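You operate a simulated robot arm through the tools that you are given. There is no shell and no other tool.

You are at the controls of a simulated two-armed robot. One attempt, no reset.

TASK
Press the purple magnet shut and put it in the green tray.
Fine: set the press dial to the size printed on it, so that it gets no dents; leave the slide out and the other magnets alone.

Only the result counts: the job must be done as asked and must still hold three seconds after the hand-in. Knocking over, shifting, dropping, spilling or breaking anything else fails it.

THE ROBOT
Two 7-joint arms with two-finger grippers on one trunk that stands fixed in place. Base frame: the origin is at the foot of the trunk, x ahead of it, y to its left, z up; the work surface is at about z = 0.78. Readings come in m, degrees, newtons and seconds.
The left shoulder is at [0.044, 0.174, 1.21], the right one opposite. With the tool pointing down near the work surface each hand reaches from about 0.1 to 0.84 m from the base axis, measured 20 degrees to its own side. Payload 2.94 kg a hand.
The tool frame of a hand sits at the grasp point between the pads (the TCP): z along the fingers, y along the line on which they close. The tips reach 0.03 m beyond it. The gripper opens to 0.138 m. The gripper's body begins 0.109 m behind the TCP.
Orientation is told as [roll, pitch, yaw] about the base's x, y, z axes, in that order, counted from this pose: with the fingers straight down and closing along the base's y, the tool's x points along the base's -x, its y along +y and its z along -z.

THE INTERFACE
- The arms move only by the tool step_arm. It takes "left_plan", "right_plan" or both (then of equal length, played together; a hand with none holds still); each is a list of rows, each an object of numbers (a shift or turn left out is 0, a gripper value left out holds the last): "dx", "dy", "dz": the shift along the tool's x, y, z in m; "ax", "ay", "az": the turn, a rotation vector about the tool's x, y, z in degrees; "hand": the gripper command, from -1 (shut) to 1 (fully open), values between in proportion. In form: [{"dx": .., "dy": .., "dz": .., "ax": .., "ay": .., "az": .., "hand": ..}, ...]. A call has 1 to 20 rows; each row shifts and turns the commanded pose from where the row before left it, along the tool's axes as they then stand. Each row takes 0.2 s and may step no farther than 0.05 m and 8.6 degrees from the row before; otherwise, or with a gripper value out of range, the whole call is refused. Where a pose cannot be reached the arm comes as near as it can. A force on the tool above 40 N (or 10 N above the force at the start of the call, whichever is more), or a blocked arm, ends the call early, and 0.2 s more pass. Each finger halts on what it meets, pressing with about 29 N; the grip force reading is that of the motor and also rises with nothing between the fingers. The clock runs only during rows and for 0.2 s after the last one: add rows that do not move to give the fingers time. It gives the time, the measured TCP pose, the force on the tool (base axes), the opening and the grip force at its end, in the units of the frame above (readings bear some noise), with the torque about the TCP (base axes, N m) and any sound that the robot's microphone picked up.
- Cameras (640 x 400 px; columns grow to the right, rows downward): "scene" is now at [0.1048, -0.032, 1.6851]; the picture's right is [-0.40, -0.92, -0.00], its down [-0.69, 0.30, -0.66] and it looks along [0.60, -0.26, -0.75] (base axes); focal length 329 px, centre (320, 200). "left" rides on the left gripper at [0.071, -0.019, -0.146] in its tool frame; the picture's right is [0.26, 0.97, 0.00], its down [-0.85, 0.23, -0.48] and it looks along [-0.46, 0.13, 0.88] (tool axes); focal length 280 px, centre (320, 200). "right" rides on the right gripper at [0.071, 0.019, -0.146] in its tool frame; the picture's right is [-0.26, 0.96, 0.00], its down [-0.85, -0.23, -0.48] and it looks along [-0.46, -0.12, 0.88] (tool axes); focal length 280 px, centre (320, 200). There is no depth. A picture from a camera that has moved, and an enlarged one, comes with that camera's place and axes in the base frame and with its lens.
- snapshot(camera): a new picture of that camera. No time passes.
- move_column(by): slides the trunk up (or, below 0, down) by that many m; the arms and the scene camera ride with it, the base frame stays. It gives what a move gives, with no picture.
- aim_head(pan, tilt): turns the head with the scene camera to pan (to the left, within 120 degrees either way) and tilt (down, from -29 to 69), counted from straight ahead of the robot. It gives what a move gives.
- close_up(camera, box): a new picture of the part [left, top, right, bottom] of that camera's present view, enlarged. No time passes.
- job_done(): hands the job in; it is judged then, once.

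Places have to be worked out from the pictures, the camera data and where the tool is seen. Open the grippers and draw the arms clear of the work before you hand the job in, unless the task says otherwise.

The tools are called after "Request:" as a command line: name --argument value ..., lists and objects as JSON in quotes. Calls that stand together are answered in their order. step_arm: Moves the arms, as the interface text tells. Its arguments: {"type":"object","properties":{"left_plan":{"type":"array"},"right_plan":{"type":"array"}},"required":[]} The other tools are called the same way: move_column (by) slides the trunk up or down; aim_head (pan, tilt) turns the head that bears the scene camera; snapshot (camera) takes a picture; close_up (camera, box) takes an enlarged picture of a part of a camera's view; job_done () hands the job in.

At the start:

```text
time: 0.0
left_ee_pos: [0.633, -0.1158, 1.2812]
left_tool_rot: [0.1, 0.1, 0.0]
left_wrist_force: [-0.2, -0.5, 0.5]
left_torque: [0.0, 0.01, 0.01]
left_opening: 0.1381
left_grasp_force: 0.1
right_ee_pos: [0.2784, -0.4288, 1.1921]
right_tool_rot: [0.0, -0.1, 0.0]
right_wrist_force: [-0.3, -0.4, -0.5]
right_torque: [0.0, -0.01, 0.01]
right_opening: 0.1379
right_grasp_force: 0.0
trunk travel left (down, up): [-0.382, 0.352]
head pan, tilt: [-23.7, 48.9]
```

scene: 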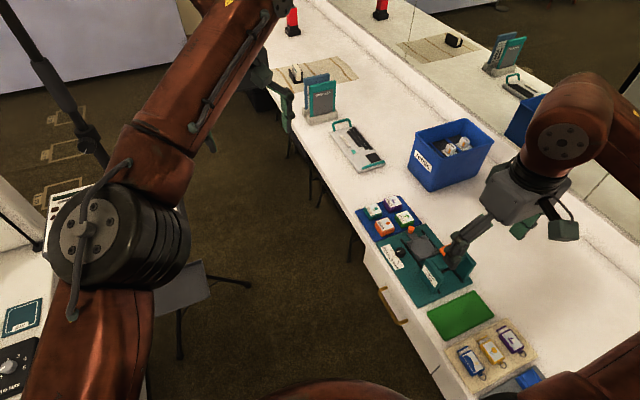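
right: 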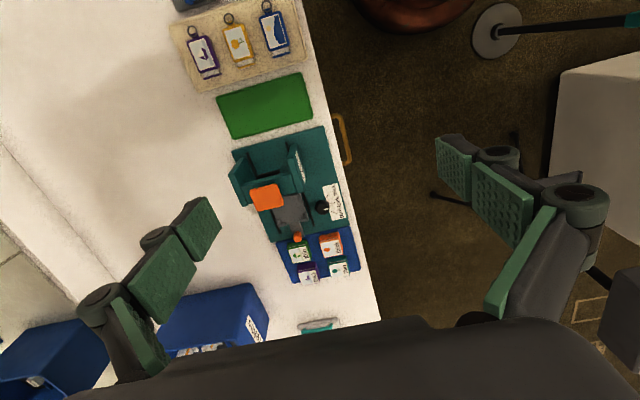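
left: 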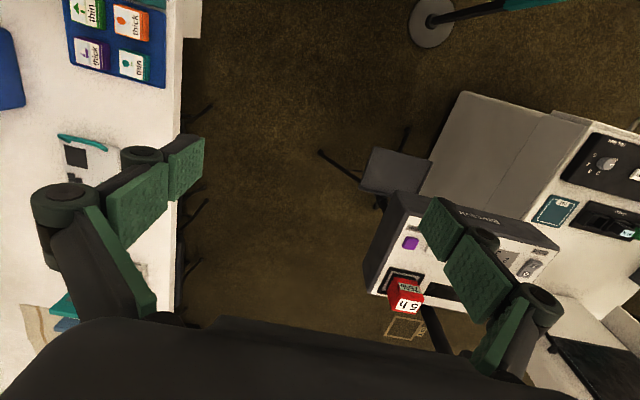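

I start by looking closely at the work area with the scene camera and the right hand's camera.

Request:
close_up --camera "scene" --box '[340, 180, 500, 320]'

Request:
close_up --camera "right" --box '[160, 0, 380, 300]'

Request:
close_up --camera "left" --box '[40, 0, 200, 100]'

```text
2.86 times, centred on (420, 250) of scene
camera zoom: at [0.1048, -0.032, 1.6851], right [-0.4, -0.92, 0.0], down [-0.69, 0.3, -0.66], along [0.6, -0.26, -0.75], focal length 940 px, centre (34, 57)
```

zoom: 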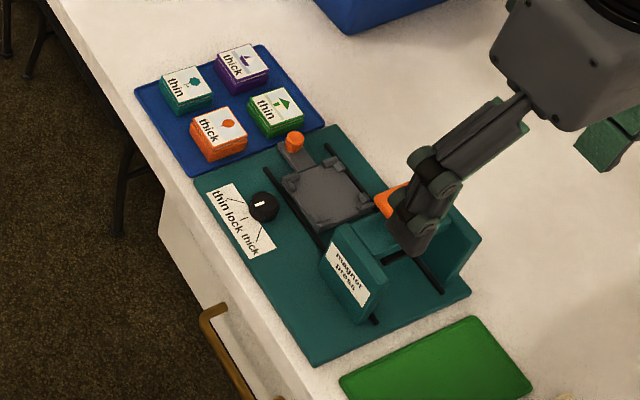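

```text
1.33 times, centred on (270, 150) of right
camera zoom: at [0.2081, -0.4083, 1.3374], right [0.26, 0.96, 0.0], down [0.85, -0.23, 0.48], along [0.46, -0.12, -0.88], focal length 374 px, centre (387, 267)
```

zoom: 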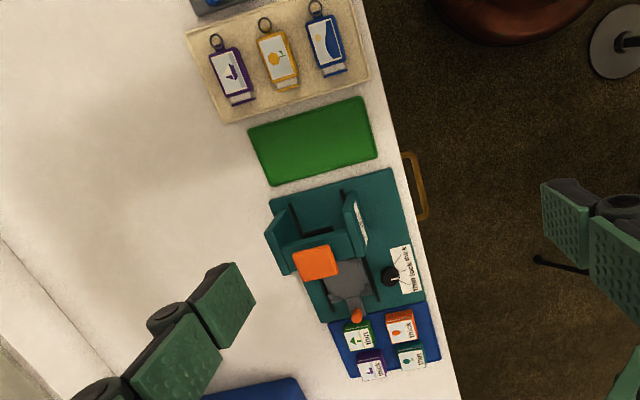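

```text
4.00 times, centred on (120, 50) of left
camera zoom: at [0.5613, -0.1351, 1.4278], right [-0.26, 0.97, 0.0], down [0.85, 0.23, 0.48], along [0.46, 0.13, -0.88], focal length 1122 px, centre (1120, 800)
```

zoom: 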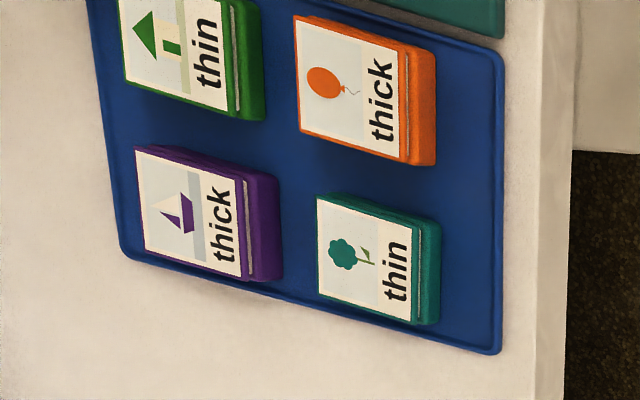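

The purple magnet is marked "thick" and lies near [0.685, -0.565]; the press is near [0.50, -0.56] and the green tray near [0.30, -0.55]. I look closer at the press from both views.

Request:
close_up --camera "right" --box '[220, 110, 380, 290]'

Request:
close_up --camera "scene" --box '[375, 215, 485, 300]'

Request:
close_up --camera "right" --box '[160, 0, 330, 140]'

```text
2.22 times, centred on (300, 200) of right
camera zoom: at [0.2081, -0.4083, 1.3374], right [0.26, 0.96, 0.0], down [0.85, -0.23, 0.48], along [0.46, -0.12, -0.88], focal length 623 px, centre (364, 200)
```

zoom: 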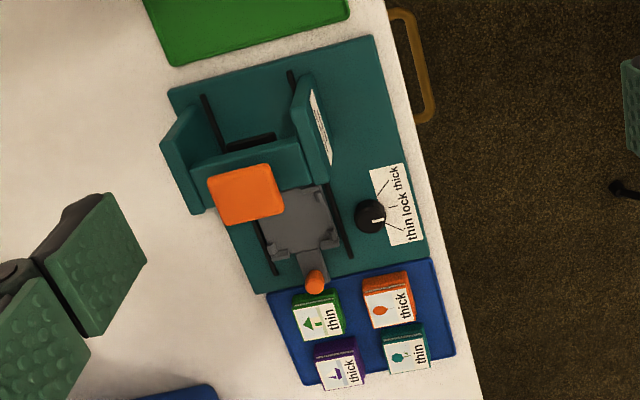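

```text
4.71 times, centred on (430, 258) of scene
camera zoom: at [0.1048, -0.032, 1.6851], right [-0.4, -0.92, 0.0], down [-0.69, 0.3, -0.66], along [0.6, -0.26, -0.75], focal length 1548 px, centre (-198, -71)
```

zoom: 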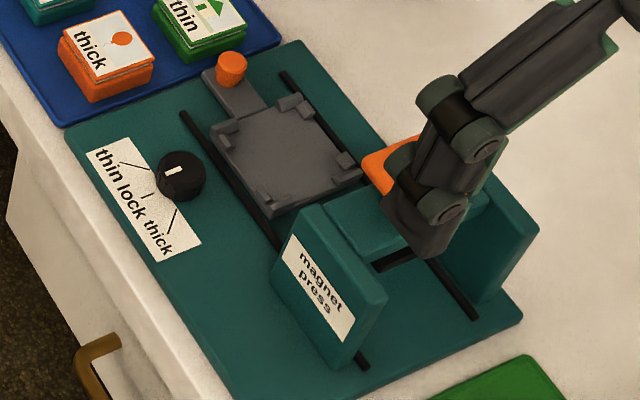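

```text
2.86 times, centred on (245, 70) of right
camera zoom: at [0.2081, -0.4083, 1.3374], right [0.26, 0.96, 0.0], down [0.85, -0.23, 0.48], along [0.46, -0.12, -0.88], focal length 801 px, centre (534, 571)
```

zoom: 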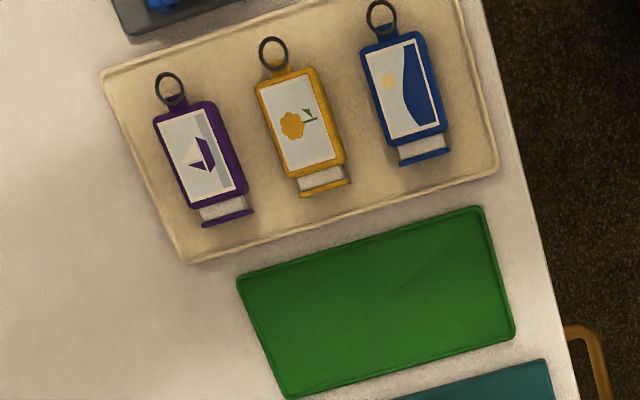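

The press has a grey slide (knob at its far end), a crossbar with an orange lever plate, and a black dial with thin / lock / thick. I bring the right hand lower to get a close view of the dial and lever.

Request:
step_arm --right_plan '[{"dx": -0.02, "dy": 0.0, "dz": 0.03}, {"dx": -0.02, "dy": 0.0, "dz": 0.03}, {"dx": -0.02, "dy": 0.0, "dz": 0.03}, {"dx": -0.02, "dy": 0.0, "dz": 0.03}, {}, {}]'

Request:
snapshot --camera "right"

Request:
snapshot --camera "scene"

```text
time: 1.4
left_ee_pos: [0.6337, -0.1181, 1.2811]
left_tool_rot: [0.0, 0.0, 0.0]
left_wrist_force: [0.0, -0.1, -0.5]
left_torque: [0.02, 0.02, 0.0]
left_opening: 0.1381
left_grasp_force: 0.1
right_ee_pos: [0.3575, -0.4278, 1.0712]
right_tool_rot: [0.1, 0.0, 0.0]
right_wrist_force: [-0.9, 0.3, 0.0]
right_torque: [-0.01, -0.02, -0.02]
right_opening: 0.1382
right_grasp_force: 0.1
trunk travel left (down, up): [-0.382, 0.352]
head pan, tilt: [-23.7, 48.9]
```

```text
taken
camera right: at [0.2875, -0.4084, 1.216], right [0.26, 0.96, 0.0], down [0.85, -0.23, 0.48], along [0.46, -0.12, -0.88], focal length 280 px, centre (320, 200)
```

right: 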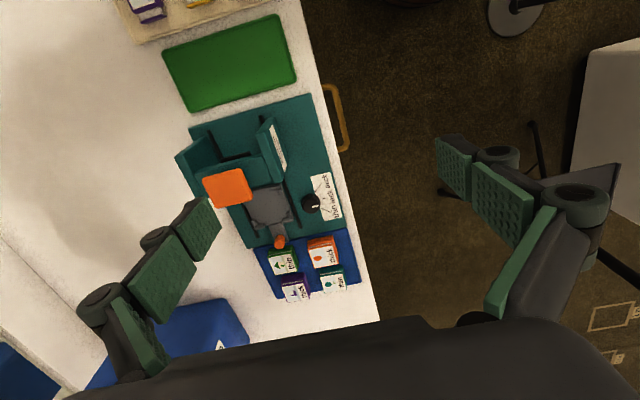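

```text
taken
camera scene: at [0.1054, -0.0322, 1.6851], right [-0.4, -0.92, 0.0], down [-0.69, 0.3, -0.66], along [0.6, -0.26, -0.75], focal length 329 px, centre (320, 200)
```

scene: 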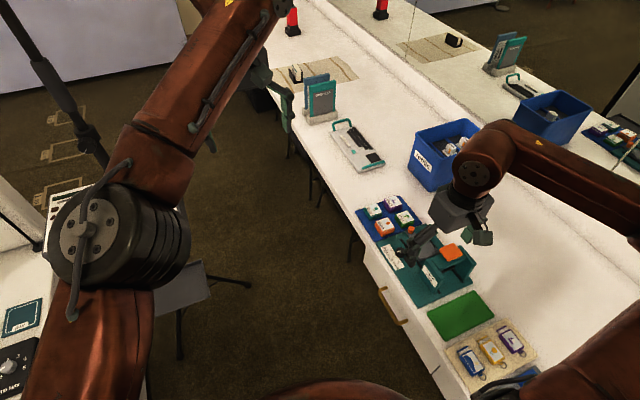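

I zoom on the press from the new right-hand view and the scene view.

Request:
close_up --camera "right" --box '[170, 90, 370, 310]'

Request:
close_up --camera "right" --box '[260, 160, 360, 240]'

Request:
close_up --camera "scene" --box '[370, 190, 490, 290]'

```text
1.82 times, centred on (270, 200) of right
camera zoom: at [0.2875, -0.4084, 1.216], right [0.26, 0.96, 0.0], down [0.85, -0.23, 0.48], along [0.46, -0.12, -0.88], focal length 510 px, centre (411, 200)
```

zoom: 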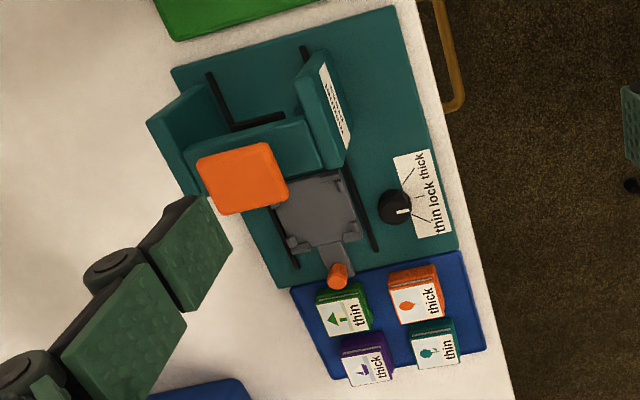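

```text
5.00 times, centred on (310, 200) of right
camera zoom: at [0.2875, -0.4084, 1.216], right [0.26, 0.96, 0.0], down [0.85, -0.23, 0.48], along [0.46, -0.12, -0.88], focal length 1402 px, centre (370, 200)
```

zoom: 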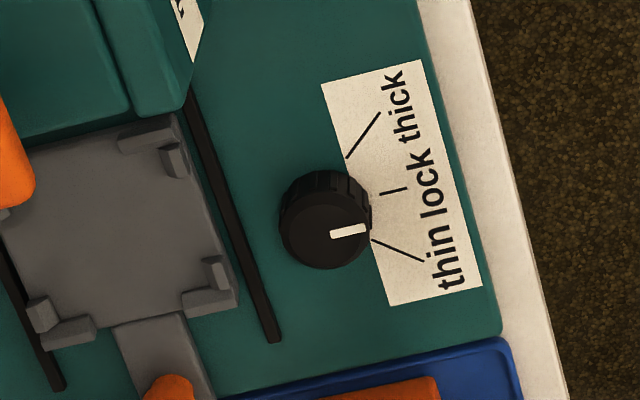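

```text
4.00 times, centred on (430, 240) of scene
camera zoom: at [0.1054, -0.0322, 1.6851], right [-0.4, -0.92, 0.0], down [-0.69, 0.3, -0.66], along [0.6, -0.26, -0.75], focal length 1316 px, centre (-120, 40)
```

zoom: 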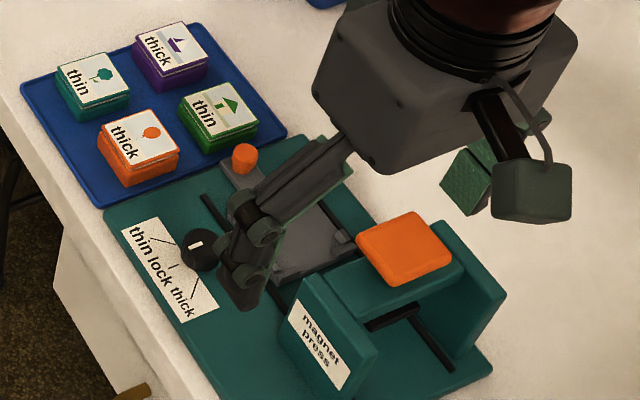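

The dial mark is parallel to the "lock" line, so it must turn counter-clockwise (seen from above) to "thick". To understand the lever height I tilt the right hand to see the press nearly side-on from the tray side.

Request:
step_arm --right_plan '[{"dx": 0.03, "dy": -0.035, "dz": 0.01}, {"dx": 0.03, "dy": -0.035, "dz": 0.01}, {"ay": -7.5}, {"ay": -7.5}, {"ay": -7.5}, {"ay": -7.5}, {"ay": -7.5}, {"ay": -7.5}, {}]'

Request:
snapshot --camera "right"

Request:
snapshot --camera "scene"

```text
time: 3.4
left_ee_pos: [0.6341, -0.1144, 1.2812]
left_tool_rot: [0.1, 0.1, 0.0]
left_wrist_force: [1.0, 0.2, -0.2]
left_torque: [0.03, 0.06, 0.02]
left_opening: 0.1379
left_grasp_force: 0.0
right_ee_pos: [0.3228, -0.474, 1.05]
right_tool_rot: [0.0, -41.2, 0.0]
right_wrist_force: [-0.3, -0.3, 0.2]
right_torque: [-0.05, 0.04, 0.01]
right_opening: 0.1383
right_grasp_force: 0.1
right hand out of reach, approached as far as the arm can: row 7
trunk travel left (down, up): [-0.382, 0.352]
head pan, tilt: [-23.7, 48.9]
```

```text
taken
camera right: at [0.1736, -0.4551, 1.1122], right [0.2, 0.97, 0.17], down [0.32, -0.23, 0.92], along [0.93, -0.12, -0.36], focal length 280 px, centre (320, 200)
```

right: 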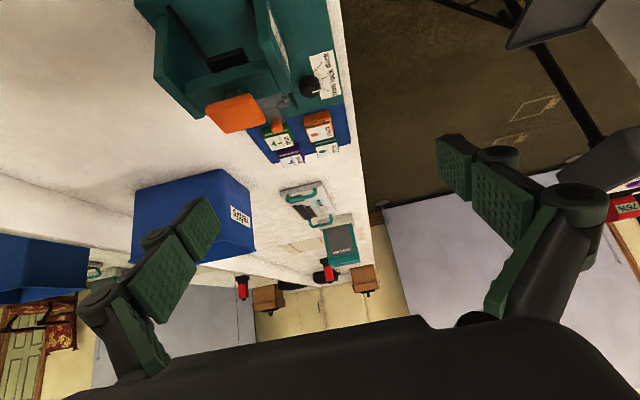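

```text
taken
camera scene: at [0.107, -0.0314, 1.6849], right [-0.4, -0.92, 0.0], down [-0.69, 0.3, -0.66], along [0.6, -0.26, -0.76], focal length 329 px, centre (320, 200)
```

scene: 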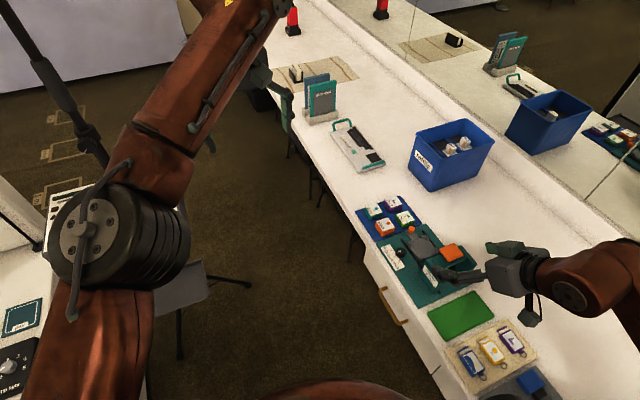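

The hand's view is upside down, but it shows the press end-on; I enlarge it and the scene view, which is now less blocked.

Request:
close_up --camera "right" --box '[140, 0, 370, 170]'

Request:
close_up --camera "scene" --box '[350, 190, 490, 310]'

Request:
close_up --camera "scene" --box '[390, 225, 470, 275]'

```text
2.35 times, centred on (255, 85) of right
camera zoom: at [0.1736, -0.4551, 1.1122], right [0.2, 0.97, 0.17], down [0.32, -0.23, 0.92], along [0.93, -0.12, -0.36], focal length 660 px, centre (473, 471)
```

zoom: 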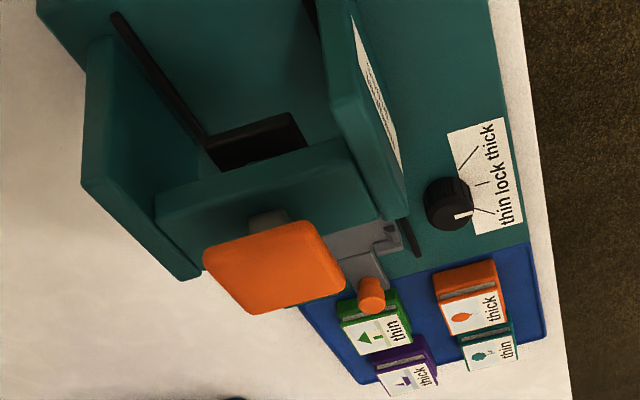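

```text
3.33 times, centred on (420, 250) of scene
camera zoom: at [0.107, -0.0314, 1.6849], right [-0.4, -0.92, 0.0], down [-0.69, 0.3, -0.66], along [0.6, -0.26, -0.76], focal length 1097 px, centre (-13, 33)
```

zoom: 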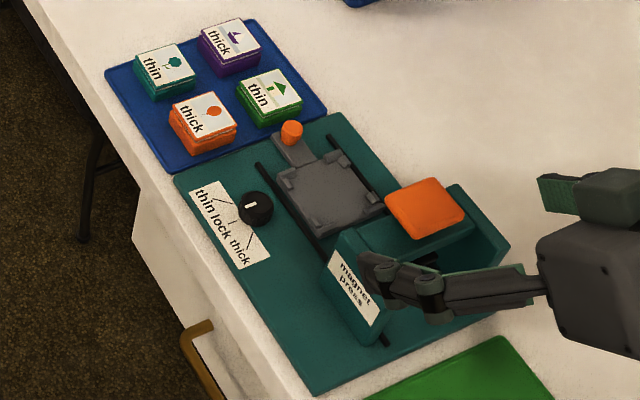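

```text
8.00 times, centred on (430, 250) of scene
camera zoom: at [0.107, -0.0314, 1.6849], right [-0.4, -0.92, 0.0], down [-0.69, 0.3, -0.66], along [0.6, -0.26, -0.76], focal length 2632 px, centre (-560, -200)
```

zoom: 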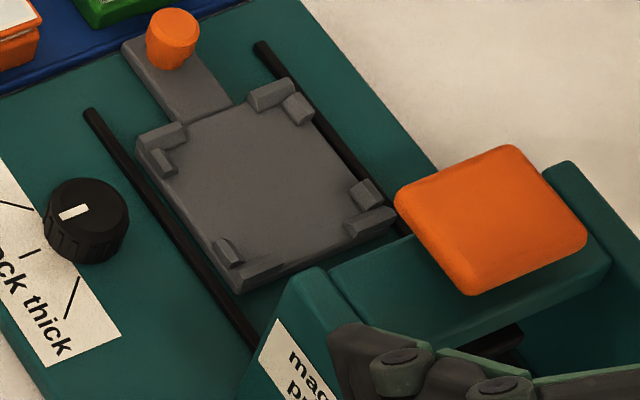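

The mechanism is clear: an orange push pad on a stem goes down through the crossbar, the slide with corner posts runs along x between rails. I straighten the right hand again and check its pose.

Request:
step_arm --right_plan '[{"ay": 7}, {"ay": 7}, {"ay": 7}, {"ay": 7}, {"ay": 7}, {"ay": 6.2}, {}]'

```text
time: 5.0
left_ee_pos: [0.6311, -0.1162, 1.2823]
left_tool_rot: [0.1, 0.0, 0.0]
left_wrist_force: [0.1, 0.5, 0.1]
left_torque: [0.03, -0.03, -0.02]
left_opening: 0.1378
left_grasp_force: 0.1
right_ee_pos: [0.321, -0.4753, 1.0512]
right_tool_rot: [0.1, 0.0, -0.1]
right_wrist_force: [0.2, 0.1, -0.1]
right_torque: [0.04, 0.01, 0.01]
right_opening: 0.1378
right_grasp_force: 0.1
trunk travel left (down, up): [-0.382, 0.352]
head pan, tilt: [-23.7, 48.9]
```

The hand is upright again. I move above the dial (about [0.507, -0.483]) at safe height, turning the hand to yaw -80 so the fingers close roughly along x, clear of the rails.

Request:
step_arm --right_plan '[{"dx": -0.038}, {"dx": -0.037}, {"dx": -0.037}, {"dx": -0.037}, {"dx": -0.037}, {"az": 8}, {"az": 8}, {"az": 8}, {"az": 8}, {"az": 8}, {"az": 8}, {"az": 8}, {"az": 8}, {"az": 8}, {"az": 8}, {"hand": -0.275}, {}, {}]'

Request:
snapshot --camera "right"

Request:
snapshot --camera "scene"

```text
time: 8.8
left_ee_pos: [0.632, -0.1156, 1.2805]
left_tool_rot: [0.0, -0.1, 0.0]
left_wrist_force: [-0.2, -0.2, -0.7]
left_torque: [-0.02, 0.01, 0.01]
left_opening: 0.1379
left_grasp_force: 0.0
right_ee_pos: [0.5078, -0.4755, 1.0502]
right_tool_rot: [-0.1, 0.0, -80.1]
right_wrist_force: [0.0, -1.1, 0.9]
right_torque: [-0.04, 0.02, 0.02]
right_opening: 0.0653
right_grasp_force: 1.5
trunk travel left (down, up): [-0.382, 0.352]
head pan, tilt: [-23.7, 48.9]
```

```text
taken
camera right: at [0.5136, -0.401, 1.1951], right [1.0, -0.09, 0.0], down [-0.08, -0.88, 0.48], along [-0.04, -0.47, -0.88], focal length 280 px, centre (320, 200)
```

right: 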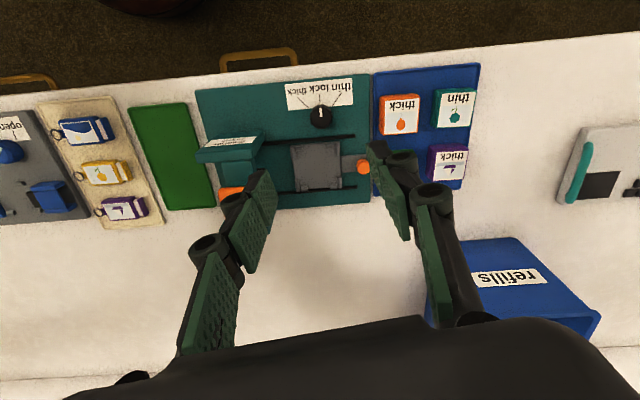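

```text
taken
camera scene: at [0.105, -0.0321, 1.6851], right [-0.4, -0.92, 0.0], down [-0.69, 0.3, -0.66], along [0.6, -0.26, -0.75], focal length 329 px, centre (320, 200)
```

scene: 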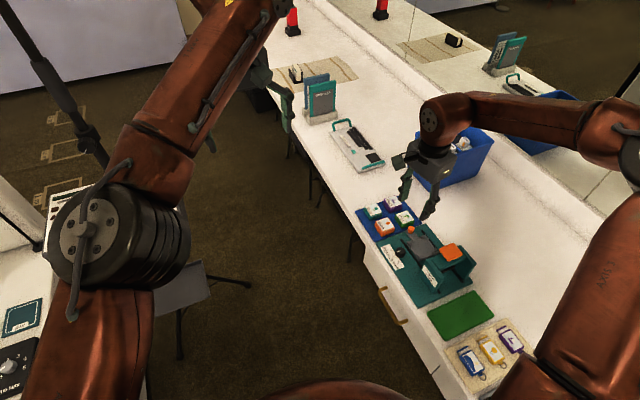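

The dial shows up clear of the fingers. I enlarge it to pin down its centre and mark.

Request:
close_up --camera "right" --box '[270, 60, 390, 140]'

Request:
close_up --camera "right" --box '[180, 60, 500, 260]'

Request:
close_up --camera "scene" --box '[350, 190, 490, 310]'

```text
5.00 times, centred on (330, 100) of right
camera zoom: at [0.5136, -0.401, 1.1951], right [1.0, -0.09, 0.0], down [-0.08, -0.88, 0.48], along [-0.04, -0.47, -0.88], focal length 1402 px, centre (270, 700)
```

zoom: 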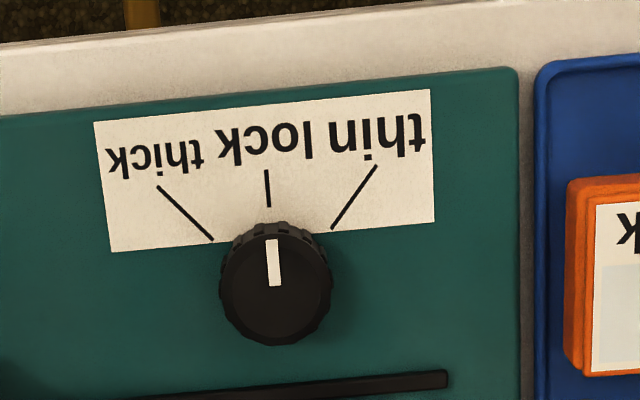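

```text
2.00 times, centred on (340, 160) of right
camera zoom: at [0.5136, -0.401, 1.1951], right [1.0, -0.09, 0.0], down [-0.08, -0.88, 0.48], along [-0.04, -0.47, -0.88], focal length 561 px, centre (280, 280)
```

zoom: 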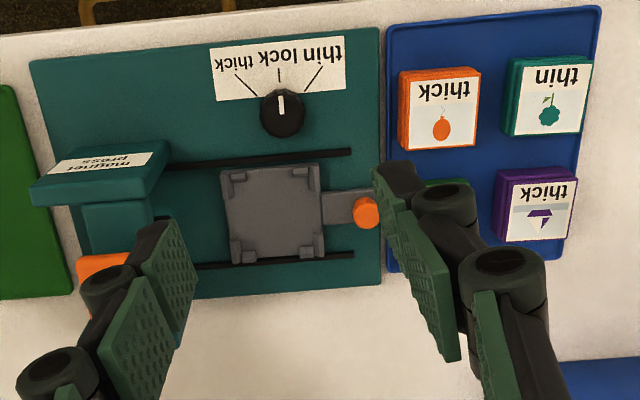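

```text
3.33 times, centred on (420, 250) of scene
camera zoom: at [0.105, -0.0321, 1.6851], right [-0.4, -0.92, 0.0], down [-0.69, 0.3, -0.66], along [0.6, -0.26, -0.75], focal length 1097 px, centre (-13, 33)
```

zoom: 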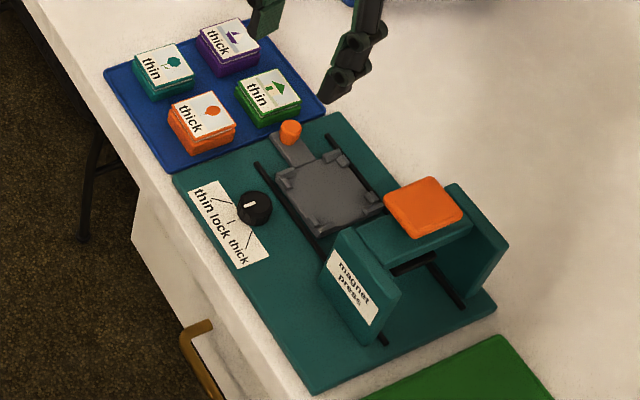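

The dial centre comes out at about [0.508, -0.483] with its top near z 0.81, and the fingers straddle it along x. I lower in two stages, first to z about 0.89.

Request:
step_arm --right_plan '[{"dx": -0.0074, "dy": -0.0011, "dz": 0.03, "hand": -0.275}, {"dz": 0.04}, {"dz": 0.04}, {"dz": 0.04}, {"dz": 0.01}, {}]'

Request:
snapshot --camera "right"

Request:
close_up --camera "scene" --box '[350, 190, 490, 310]'

```text
time: 10.2
left_ee_pos: [0.6325, -0.1155, 1.2814]
left_tool_rot: [0.0, -0.1, 0.0]
left_wrist_force: [0.4, -0.3, 0.6]
left_torque: [-0.01, 0.0, 0.0]
left_opening: 0.138
left_grasp_force: 0.0
right_ee_pos: [0.5092, -0.4841, 0.8866]
right_tool_rot: [0.1, 0.0, -80.0]
right_wrist_force: [-0.3, 0.9, 0.7]
right_torque: [-0.01, -0.02, 0.01]
right_opening: 0.0497
right_grasp_force: 0.0
trunk travel left (down, up): [-0.382, 0.352]
head pan, tilt: [-23.7, 48.9]
```

```text
taken
camera right: at [0.5151, -0.4105, 1.0317], right [1.0, -0.09, 0.0], down [-0.08, -0.88, 0.48], along [-0.04, -0.47, -0.88], focal length 280 px, centre (320, 200)
```

right: 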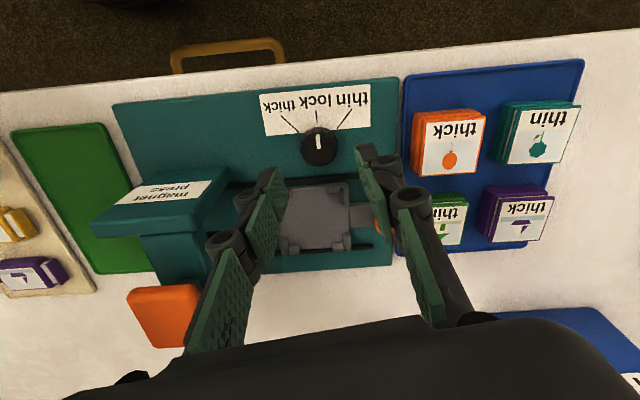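

```text
3.33 times, centred on (420, 250) of scene
camera zoom: at [0.1051, -0.0322, 1.6851], right [-0.4, -0.92, 0.0], down [-0.69, 0.3, -0.66], along [0.6, -0.26, -0.75], focal length 1097 px, centre (-13, 33)
```

zoom: 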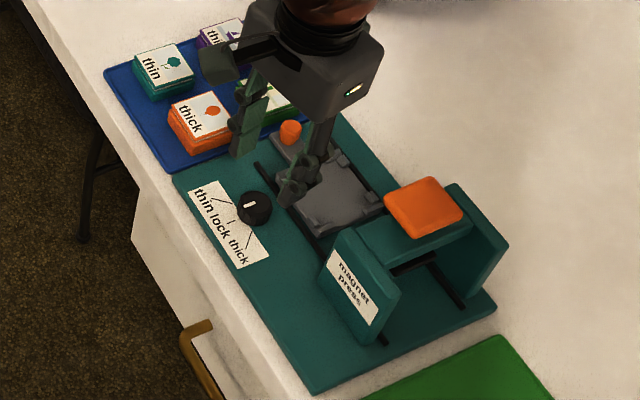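

The knob stays at about [0.508, -0.4825]; I descend straddling it to a tip height a little above the plate, watching the force.

Request:
step_arm --right_plan '[{"dx": 0.0017, "dy": -0.0007, "dz": 0.02}, {"dz": 0.02}, {"dz": 0.012}, {"dz": 0.007}, {}]'

Request:
snapshot --camera "right"

Request:
close_up --camera "scene" --box '[370, 200, 450, 270]'

```text
time: 11.4
left_ee_pos: [0.6335, -0.117, 1.2817]
left_tool_rot: [-0.1, 0.0, -0.1]
left_wrist_force: [0.2, 0.2, -0.3]
left_torque: [-0.02, 0.02, 0.03]
left_opening: 0.138
left_grasp_force: 0.1
right_ee_pos: [0.5009, -0.4818, 0.8358]
right_tool_rot: [0.1, 0.0, -80.1]
right_wrist_force: [0.0, -0.4, -0.3]
right_torque: [0.0, -0.02, -0.03]
right_opening: 0.05
right_grasp_force: 0.0
right hand out of reach, approached as far as the arm can: row 3, 4
trunk travel left (down, up): [-0.382, 0.352]
head pan, tilt: [-23.7, 48.9]
```

```text
taken
camera right: at [0.5075, -0.4083, 0.9814], right [1.0, -0.09, 0.0], down [-0.08, -0.88, 0.48], along [-0.04, -0.47, -0.88], focal length 280 px, centre (320, 200)
```

right: 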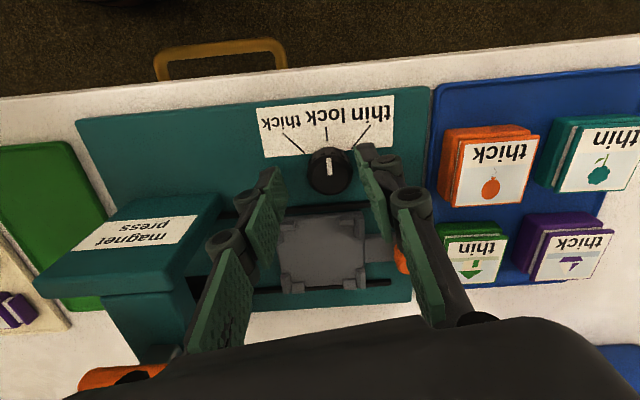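

```text
5.71 times, centred on (410, 235) of scene
camera zoom: at [0.105, -0.032, 1.6851], right [-0.4, -0.92, 0.0], down [-0.69, 0.3, -0.66], along [0.6, -0.26, -0.75], focal length 1880 px, centre (-194, 0)
```

zoom: 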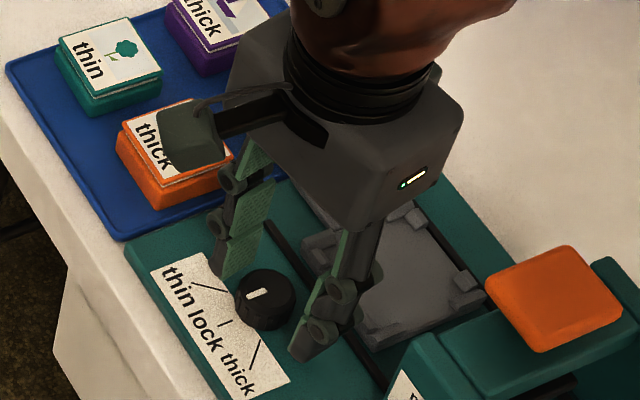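

The arm runs out of reach downward with the shoulder this high. I lift the hand well clear, then lower the trunk by 0.15 m.

Request:
step_arm --right_plan '[{"dz": -0.03}, {"dz": -0.04}, {"dz": -0.045}, {"dz": -0.045}, {"dz": -0.045}, {"dz": -0.045}, {}]'

Request:
move_column --by -0.15

Request:
snapshot --camera "scene"

Request:
snapshot --camera "right"

```text
time: 13.0
left_ee_pos: [0.6334, -0.1166, 1.2807]
left_tool_rot: [0.1, 0.1, 0.0]
left_wrist_force: [0.2, -1.0, 0.7]
left_torque: [-0.01, -0.02, 0.0]
left_opening: 0.1379
left_grasp_force: 0.0
right_ee_pos: [0.5028, -0.48, 1.0864]
right_tool_rot: [-0.1, 0.2, -79.9]
right_wrist_force: [0.7, -0.7, 0.4]
right_torque: [0.04, 0.01, -0.01]
right_opening: 0.0498
right_grasp_force: 0.1
trunk travel left (down, up): [-0.382, 0.352]
head pan, tilt: [-23.7, 48.9]
```

```text
time: 14.8
left_ee_pos: [0.6323, -0.1161, 1.1329]
left_tool_rot: [0.0, -0.1, 0.0]
left_wrist_force: [-0.6, -0.1, 0.4]
left_torque: [0.01, 0.0, -0.02]
left_opening: 0.1382
left_grasp_force: 0.0
right_ee_pos: [0.5013, -0.4806, 0.9382]
right_tool_rot: [0.1, 0.1, -80.1]
right_wrist_force: [-0.3, -0.2, -0.1]
right_torque: [-0.01, -0.02, -0.02]
right_opening: 0.05
right_grasp_force: 0.0
trunk travel left (down, up): [-0.232, 0.502]
head pan, tilt: [-23.7, 48.9]
```

```text
taken
camera scene: at [0.1963, -0.0319, 1.5317], right [-0.4, -0.92, 0.0], down [-0.69, 0.3, -0.66], along [0.6, -0.26, -0.75], focal length 329 px, centre (320, 200)
```

scene: 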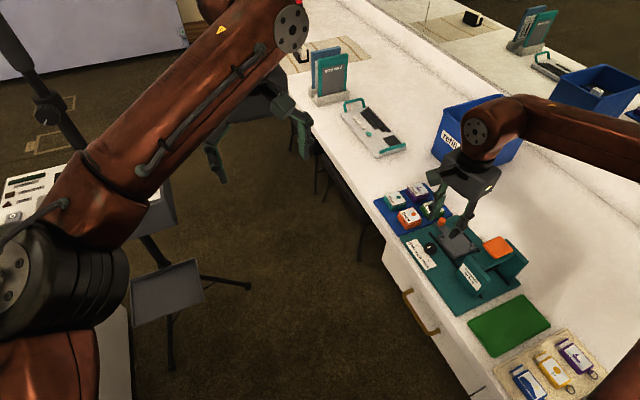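

```text
taken
camera right: at [0.5073, -0.4075, 1.0833], right [1.0, -0.09, 0.0], down [-0.08, -0.88, 0.48], along [-0.04, -0.47, -0.88], focal length 280 px, centre (320, 200)
```

right: 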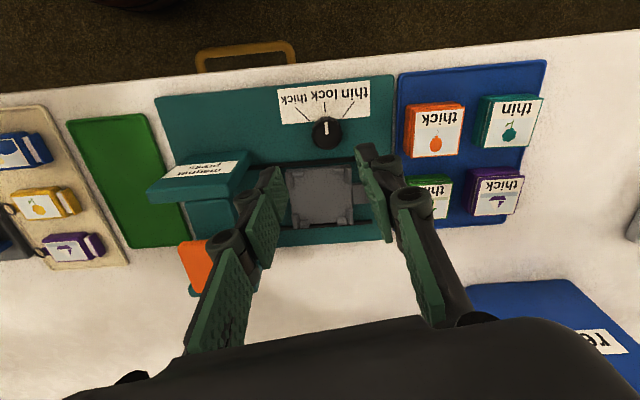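

The trunk is lower now. I re-centre over the dial and descend to z about 0.827.

Request:
step_arm --right_plan '[{"dx": -0.0031, "dy": 0.0063, "dz": 0.03}, {"dz": 0.03}, {"dz": 0.025}, {"dz": 0.015}, {"dz": 0.009}, {}]'

Request:
snapshot --camera "right"

Request:
close_up --camera "scene" --box '[400, 220, 480, 290]'

```text
time: 16.1
left_ee_pos: [0.633, -0.1163, 1.1322]
left_tool_rot: [0.0, 0.0, 0.0]
left_wrist_force: [0.3, 0.2, 0.6]
left_torque: [0.01, 0.0, 0.04]
left_opening: 0.138
left_grasp_force: 0.0
right_ee_pos: [0.5095, -0.4836, 0.8285]
right_tool_rot: [0.0, -0.1, -80.0]
right_wrist_force: [-0.8, -0.3, 0.9]
right_torque: [0.01, -0.01, 0.0]
right_opening: 0.0497
right_grasp_force: 0.0
trunk travel left (down, up): [-0.232, 0.502]
head pan, tilt: [-23.7, 48.9]
```

```text
taken
camera right: at [0.5151, -0.41, 0.9733], right [1.0, -0.09, 0.0], down [-0.08, -0.88, 0.48], along [-0.04, -0.47, -0.88], focal length 280 px, centre (320, 200)
```

right: 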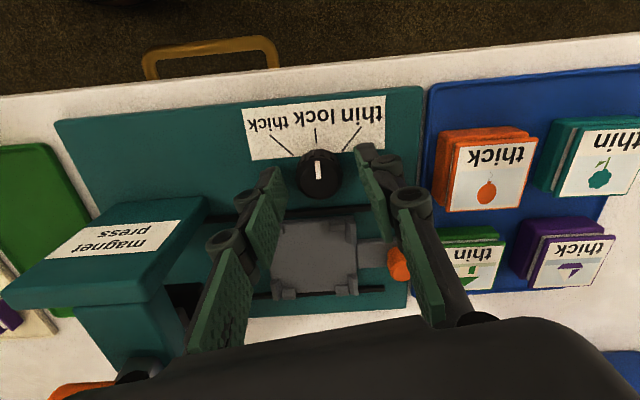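

```text
5.71 times, centred on (440, 255) of scene
camera zoom: at [0.1972, -0.0323, 1.5314], right [-0.4, -0.92, 0.0], down [-0.69, 0.3, -0.66], along [0.6, -0.26, -0.75], focal length 1880 px, centre (-366, -114)
```

zoom: 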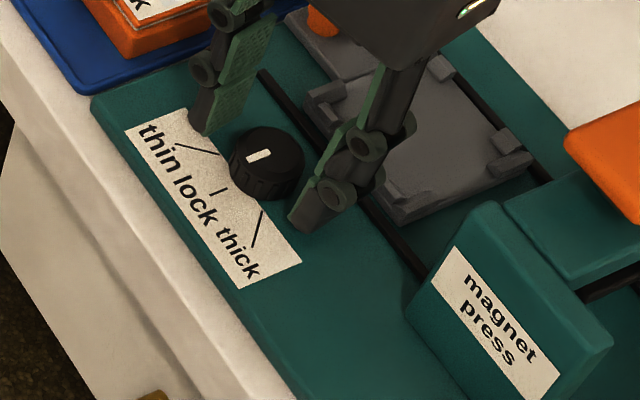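

The fingers straddle the knob with tips just above the plate. I go 3 mm lower and close on it.

Request:
step_arm --right_plan '[{"dz": 0.003}, {"hand": -1}, {}, {}, {}]'

Request:
snapshot --camera "right"

```text
time: 17.4
left_ee_pos: [0.6323, -0.1165, 1.1324]
left_tool_rot: [0.1, 0.1, 0.1]
left_wrist_force: [0.1, 0.0, 0.6]
left_torque: [0.02, 0.02, 0.03]
left_opening: 0.138
left_grasp_force: 0.1
right_ee_pos: [0.5078, -0.4837, 0.8259]
right_tool_rot: [0.0, 0.0, -80.0]
right_wrist_force: [-2.6, 0.4, -1.1]
right_torque: [-0.04, 0.05, 0.0]
right_opening: 0.0292
right_grasp_force: 45.1
trunk travel left (down, up): [-0.232, 0.502]
head pan, tilt: [-23.7, 48.9]
```

```text
taken
camera right: at [0.5144, -0.41, 0.9705], right [1.0, -0.09, 0.0], down [-0.08, -0.88, 0.48], along [-0.04, -0.47, -0.88], focal length 280 px, centre (320, 200)
```

right: 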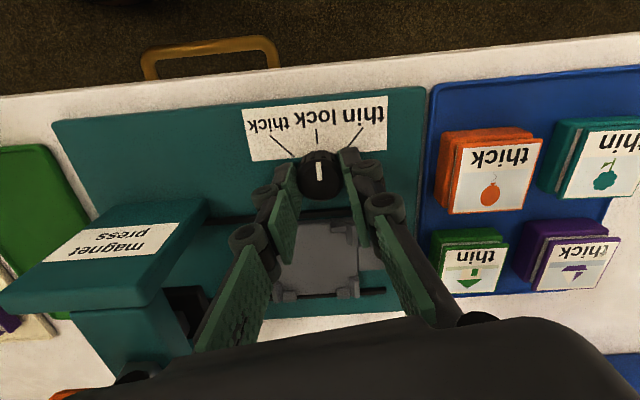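

The knob is gripped (opening 29 mm). I turn it counter-clockwise (seen from above) in steps, watching the torque.

Request:
step_arm --right_plan '[{"az": -5}, {"az": -5}, {"az": -5}, {"az": -5}, {}]'

Request:
close_up --camera "right" --box '[180, 60, 500, 260]'

```text
time: 18.6
left_ee_pos: [0.6317, -0.1172, 1.1337]
left_tool_rot: [0.1, 0.1, 0.0]
left_wrist_force: [0.2, -0.6, 0.9]
left_torque: [0.01, -0.01, 0.01]
left_opening: 0.138
left_grasp_force: 0.1
right_ee_pos: [0.5074, -0.4828, 0.8244]
right_tool_rot: [0.0, 0.0, -60.0]
right_wrist_force: [-12.4, -12.5, 11.5]
right_torque: [0.45, 0.74, -0.01]
right_opening: 0.0289
right_grasp_force: 44.9
trunk travel left (down, up): [-0.232, 0.502]
head pan, tilt: [-23.7, 48.9]
```

```text
2.00 times, centred on (340, 160) of right
camera zoom: at [0.4887, -0.412, 0.9704], right [0.97, 0.26, 0.0], down [0.23, -0.85, 0.48], along [0.12, -0.46, -0.88], focal length 561 px, centre (280, 280)
```

zoom: 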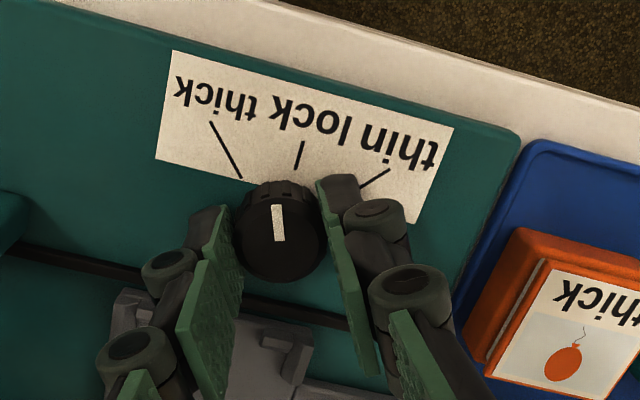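

The knob follows the hand; some side force shows, so I ease the hand about 1 mm back and up while turning further.

Request:
step_arm --right_plan '[{"dx": -0.0004, "dy": -0.0014, "dz": -0.001}, {}, {"az": -5}, {"az": -5}, {}]'

Request:
close_up --camera "right" --box '[180, 60, 500, 260]'

```text
time: 19.8
left_ee_pos: [0.6332, -0.1166, 1.1312]
left_tool_rot: [0.2, 0.0, 0.0]
left_wrist_force: [-0.2, -0.3, 0.2]
left_torque: [-0.02, 0.0, -0.01]
left_opening: 0.1376
left_grasp_force: 0.1
right_ee_pos: [0.5078, -0.4835, 0.825]
right_tool_rot: [-0.1, 0.4, -49.8]
right_wrist_force: [-8.1, 14.9, -24.2]
right_torque: [0.24, -0.11, -0.01]
right_opening: 0.029
right_grasp_force: 45.1
trunk travel left (down, up): [-0.232, 0.502]
head pan, tilt: [-23.7, 48.9]
```

```text
2.00 times, centred on (340, 160) of right
camera zoom: at [0.477, -0.4173, 0.9709], right [0.91, 0.42, 0.0], down [0.37, -0.8, 0.47], along [0.2, -0.43, -0.88], focal length 561 px, centre (280, 280)
```

zoom: 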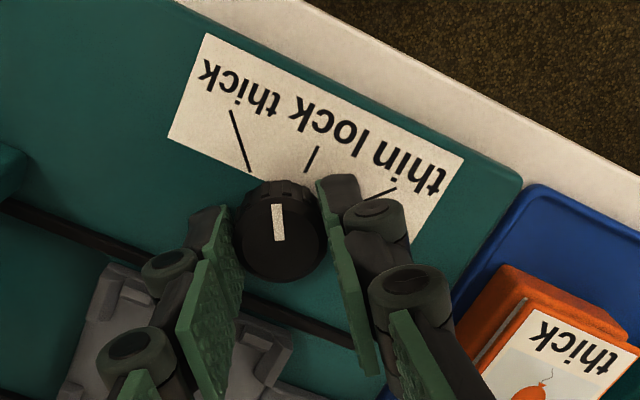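

30 degrees turned, the mark still follows the hand. I relieve the vertical pull and turn 15 degrees more.

Request:
step_arm --right_plan '[{"dx": 0.0006, "dz": 0.0006}, {"az": -5}, {"az": -5}, {"az": -5}, {}]'

Request:
close_up --camera "right" --box '[180, 60, 500, 260]'

Request:
close_up --camera "scene" --box '[400, 220, 480, 290]'

```text
time: 20.9
left_ee_pos: [0.6332, -0.1161, 1.1308]
left_tool_rot: [0.0, 0.2, -0.1]
left_wrist_force: [-0.7, 0.5, -0.4]
left_torque: [-0.01, 0.01, -0.05]
left_opening: 0.138
left_grasp_force: 0.0
right_ee_pos: [0.5081, -0.4833, 0.8239]
right_tool_rot: [0.0, 0.2, -34.9]
right_wrist_force: [-9.2, 14.1, -20.7]
right_torque: [0.84, 1.01, -0.02]
right_opening: 0.0292
right_grasp_force: 44.6
trunk travel left (down, up): [-0.232, 0.502]
head pan, tilt: [-23.7, 48.9]
```

```text
2.00 times, centred on (340, 160) of right
camera zoom: at [0.4606, -0.4274, 0.9708], right [0.77, 0.64, 0.0], down [0.56, -0.68, 0.47], along [0.3, -0.36, -0.88], focal length 561 px, centre (280, 280)
```

zoom: 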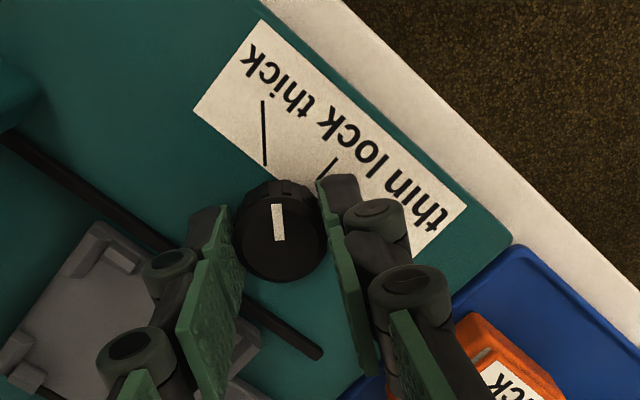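

```text
5.71 times, centred on (440, 255) of scene
camera zoom: at [0.198, -0.0323, 1.5312], right [-0.4, -0.92, 0.0], down [-0.69, 0.3, -0.66], along [0.6, -0.26, -0.75], focal length 1880 px, centre (-366, -114)
```

zoom: 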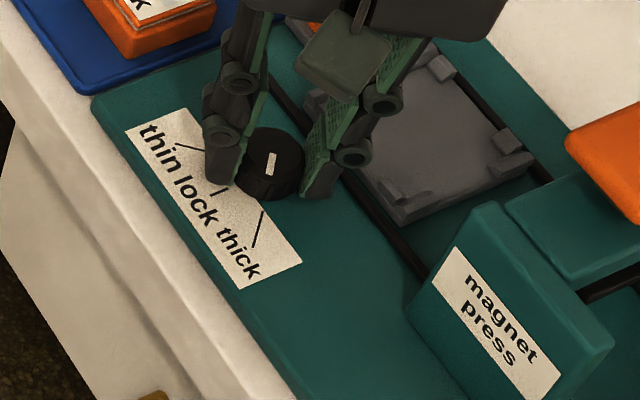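

The mark is now parallel to the "thick" line (45 degrees turned). I open just a little, let it settle, and lift straight up.

Request:
step_arm --right_plan '[{"hand": -0.46}, {}, {}, {"dz": -0.01}, {"dz": -0.03}, {"dz": -0.04}, {"dz": -0.04}, {}]'

Request:
snapshot --camera "right"

Request:
close_up --camera "right" --box '[260, 80, 380, 180]'

Request:
close_up --camera "scene" --box '[400, 220, 480, 290]'

```text
time: 22.8
left_ee_pos: [0.6321, -0.1163, 1.1309]
left_tool_rot: [0.1, 0.1, 0.0]
left_wrist_force: [0.2, 0.0, 0.7]
left_torque: [0.02, 0.02, -0.02]
left_opening: 0.1381
left_grasp_force: 0.0
right_ee_pos: [0.508, -0.4861, 0.9457]
right_tool_rot: [0.0, 0.0, -34.9]
right_wrist_force: [0.5, -0.4, -0.1]
right_torque: [0.0, -0.01, -0.05]
right_opening: 0.0374
right_grasp_force: 0.0
trunk travel left (down, up): [-0.232, 0.502]
head pan, tilt: [-23.7, 48.9]
```

```text
taken
camera right: at [0.4605, -0.4298, 1.0916], right [0.77, 0.64, 0.0], down [0.56, -0.68, 0.48], along [0.3, -0.36, -0.88], focal length 280 px, centre (320, 200)
```

right: 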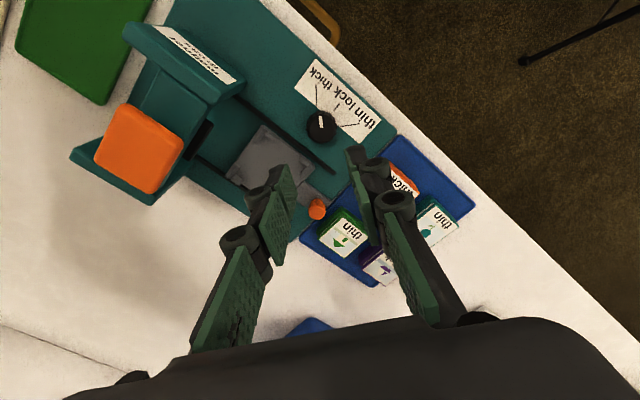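

```text
4.00 times, centred on (320, 130) of right
camera zoom: at [0.4605, -0.4298, 1.0916], right [0.77, 0.64, 0.0], down [0.56, -0.68, 0.48], along [0.3, -0.36, -0.88], focal length 1122 px, centre (320, 480)
```

zoom: 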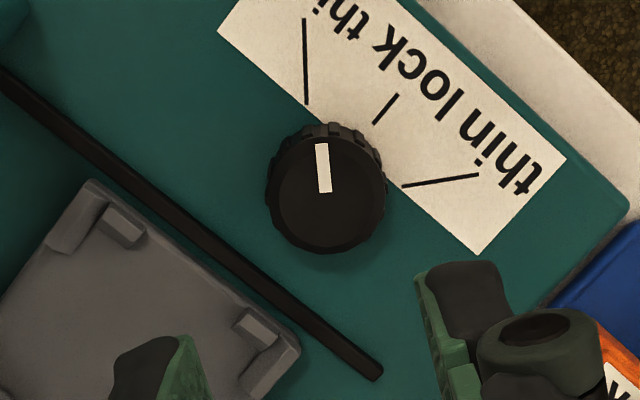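

```text
5.71 times, centred on (440, 255) of scene
camera zoom: at [0.1974, -0.0326, 1.5313], right [-0.4, -0.92, 0.0], down [-0.69, 0.3, -0.66], along [0.6, -0.26, -0.75], focal length 1880 px, centre (-366, -114)
```

zoom: 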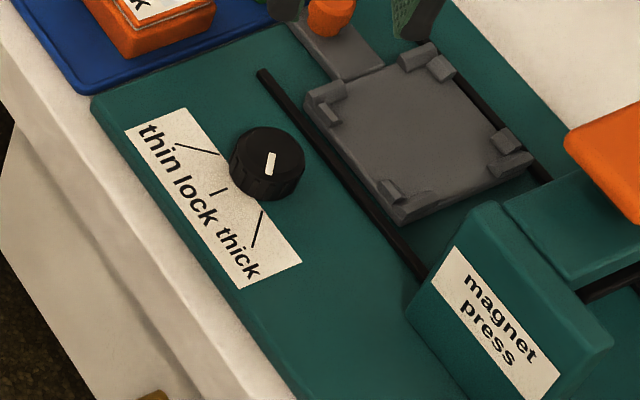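

The dial rests on "thick". Next I turn the hand back to yaw 0 and move high above the purple magnet to look at the gaps around it.

Request:
step_arm --right_plan '[{"az": -7, "hand": 0.45}, {"az": -7}, {"az": -7}, {"az": -7}, {"az": -6.9}, {"dx": -0.0445, "dy": -0.0205}, {"dx": -0.0445, "dy": -0.0205}, {"dx": -0.0445, "dy": -0.0205}, {"dx": -0.0445, "dy": -0.0205}, {}]'

Request:
snapshot --camera "right"

Request:
snapshot --camera "scene"

```text
time: 24.9
left_ee_pos: [0.6332, -0.1169, 1.1314]
left_tool_rot: [0.1, 0.0, 0.0]
left_wrist_force: [1.0, -0.4, 0.5]
left_torque: [0.09, -0.03, 0.01]
left_opening: 0.1381
left_grasp_force: 0.0
right_ee_pos: [0.6102, -0.462, 0.9376]
right_tool_rot: [-0.3, -0.3, -0.9]
right_wrist_force: [-0.2, -0.4, -0.5]
right_torque: [0.07, -0.02, -0.01]
right_opening: 0.1003
right_grasp_force: 0.0
right hand out of reach, approached as far as the arm can: row 6, 7, 8, 9
trunk travel left (down, up): [-0.232, 0.502]
head pan, tilt: [-23.7, 48.9]
```

```text
taken
camera right: at [0.5394, -0.441, 1.0815], right [0.27, 0.96, 0.0], down [0.84, -0.24, 0.48], along [0.46, -0.14, -0.88], focal length 280 px, centre (320, 200)
```

right: 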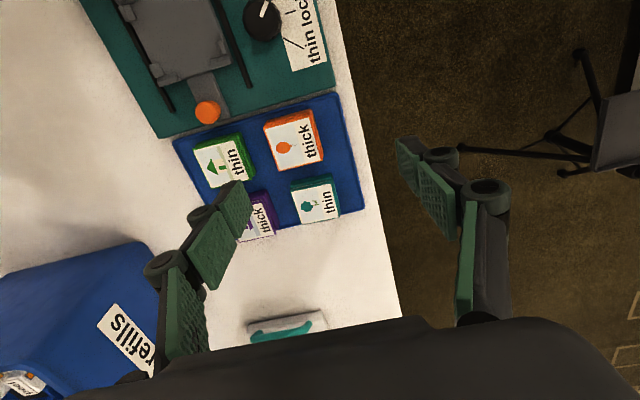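

```text
taken
camera scene: at [0.1969, -0.033, 1.5314], right [-0.4, -0.92, 0.0], down [-0.69, 0.3, -0.66], along [0.6, -0.26, -0.75], focal length 329 px, centre (320, 200)
```

scene: 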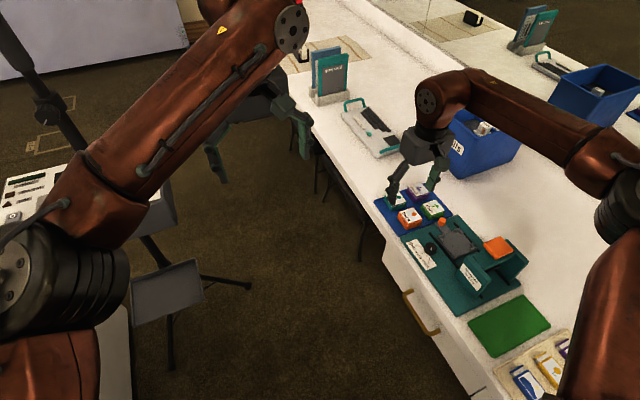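

At this height the arm stopped short at [0.61, -0.46]. I probe which direction is limited by moving toward -y first.

Request:
step_arm --right_plan '[{"dx": 0.01, "dy": -0.03}, {"dx": 0.01, "dy": -0.03}, {"dx": 0.01, "dy": -0.03}, {}]'

```text
time: 25.9
left_ee_pos: [0.634, -0.1153, 1.1321]
left_tool_rot: [0.0, 0.1, 0.0]
left_wrist_force: [-0.6, 0.6, 0.5]
left_torque: [0.0, -0.02, 0.01]
left_opening: 0.1384
left_grasp_force: 0.1
right_ee_pos: [0.549, -0.4958, 0.935]
right_tool_rot: [-0.2, -0.1, -0.6]
right_wrist_force: [0.8, -0.2, -0.2]
right_torque: [-0.04, 0.0, 0.04]
right_opening: 0.1002
right_grasp_force: 0.0
right hand out of reach, approached as far as the arm can: row 1, 2, 3
trunk travel left (down, up): [-0.232, 0.502]
head pan, tilt: [-23.7, 48.9]
```

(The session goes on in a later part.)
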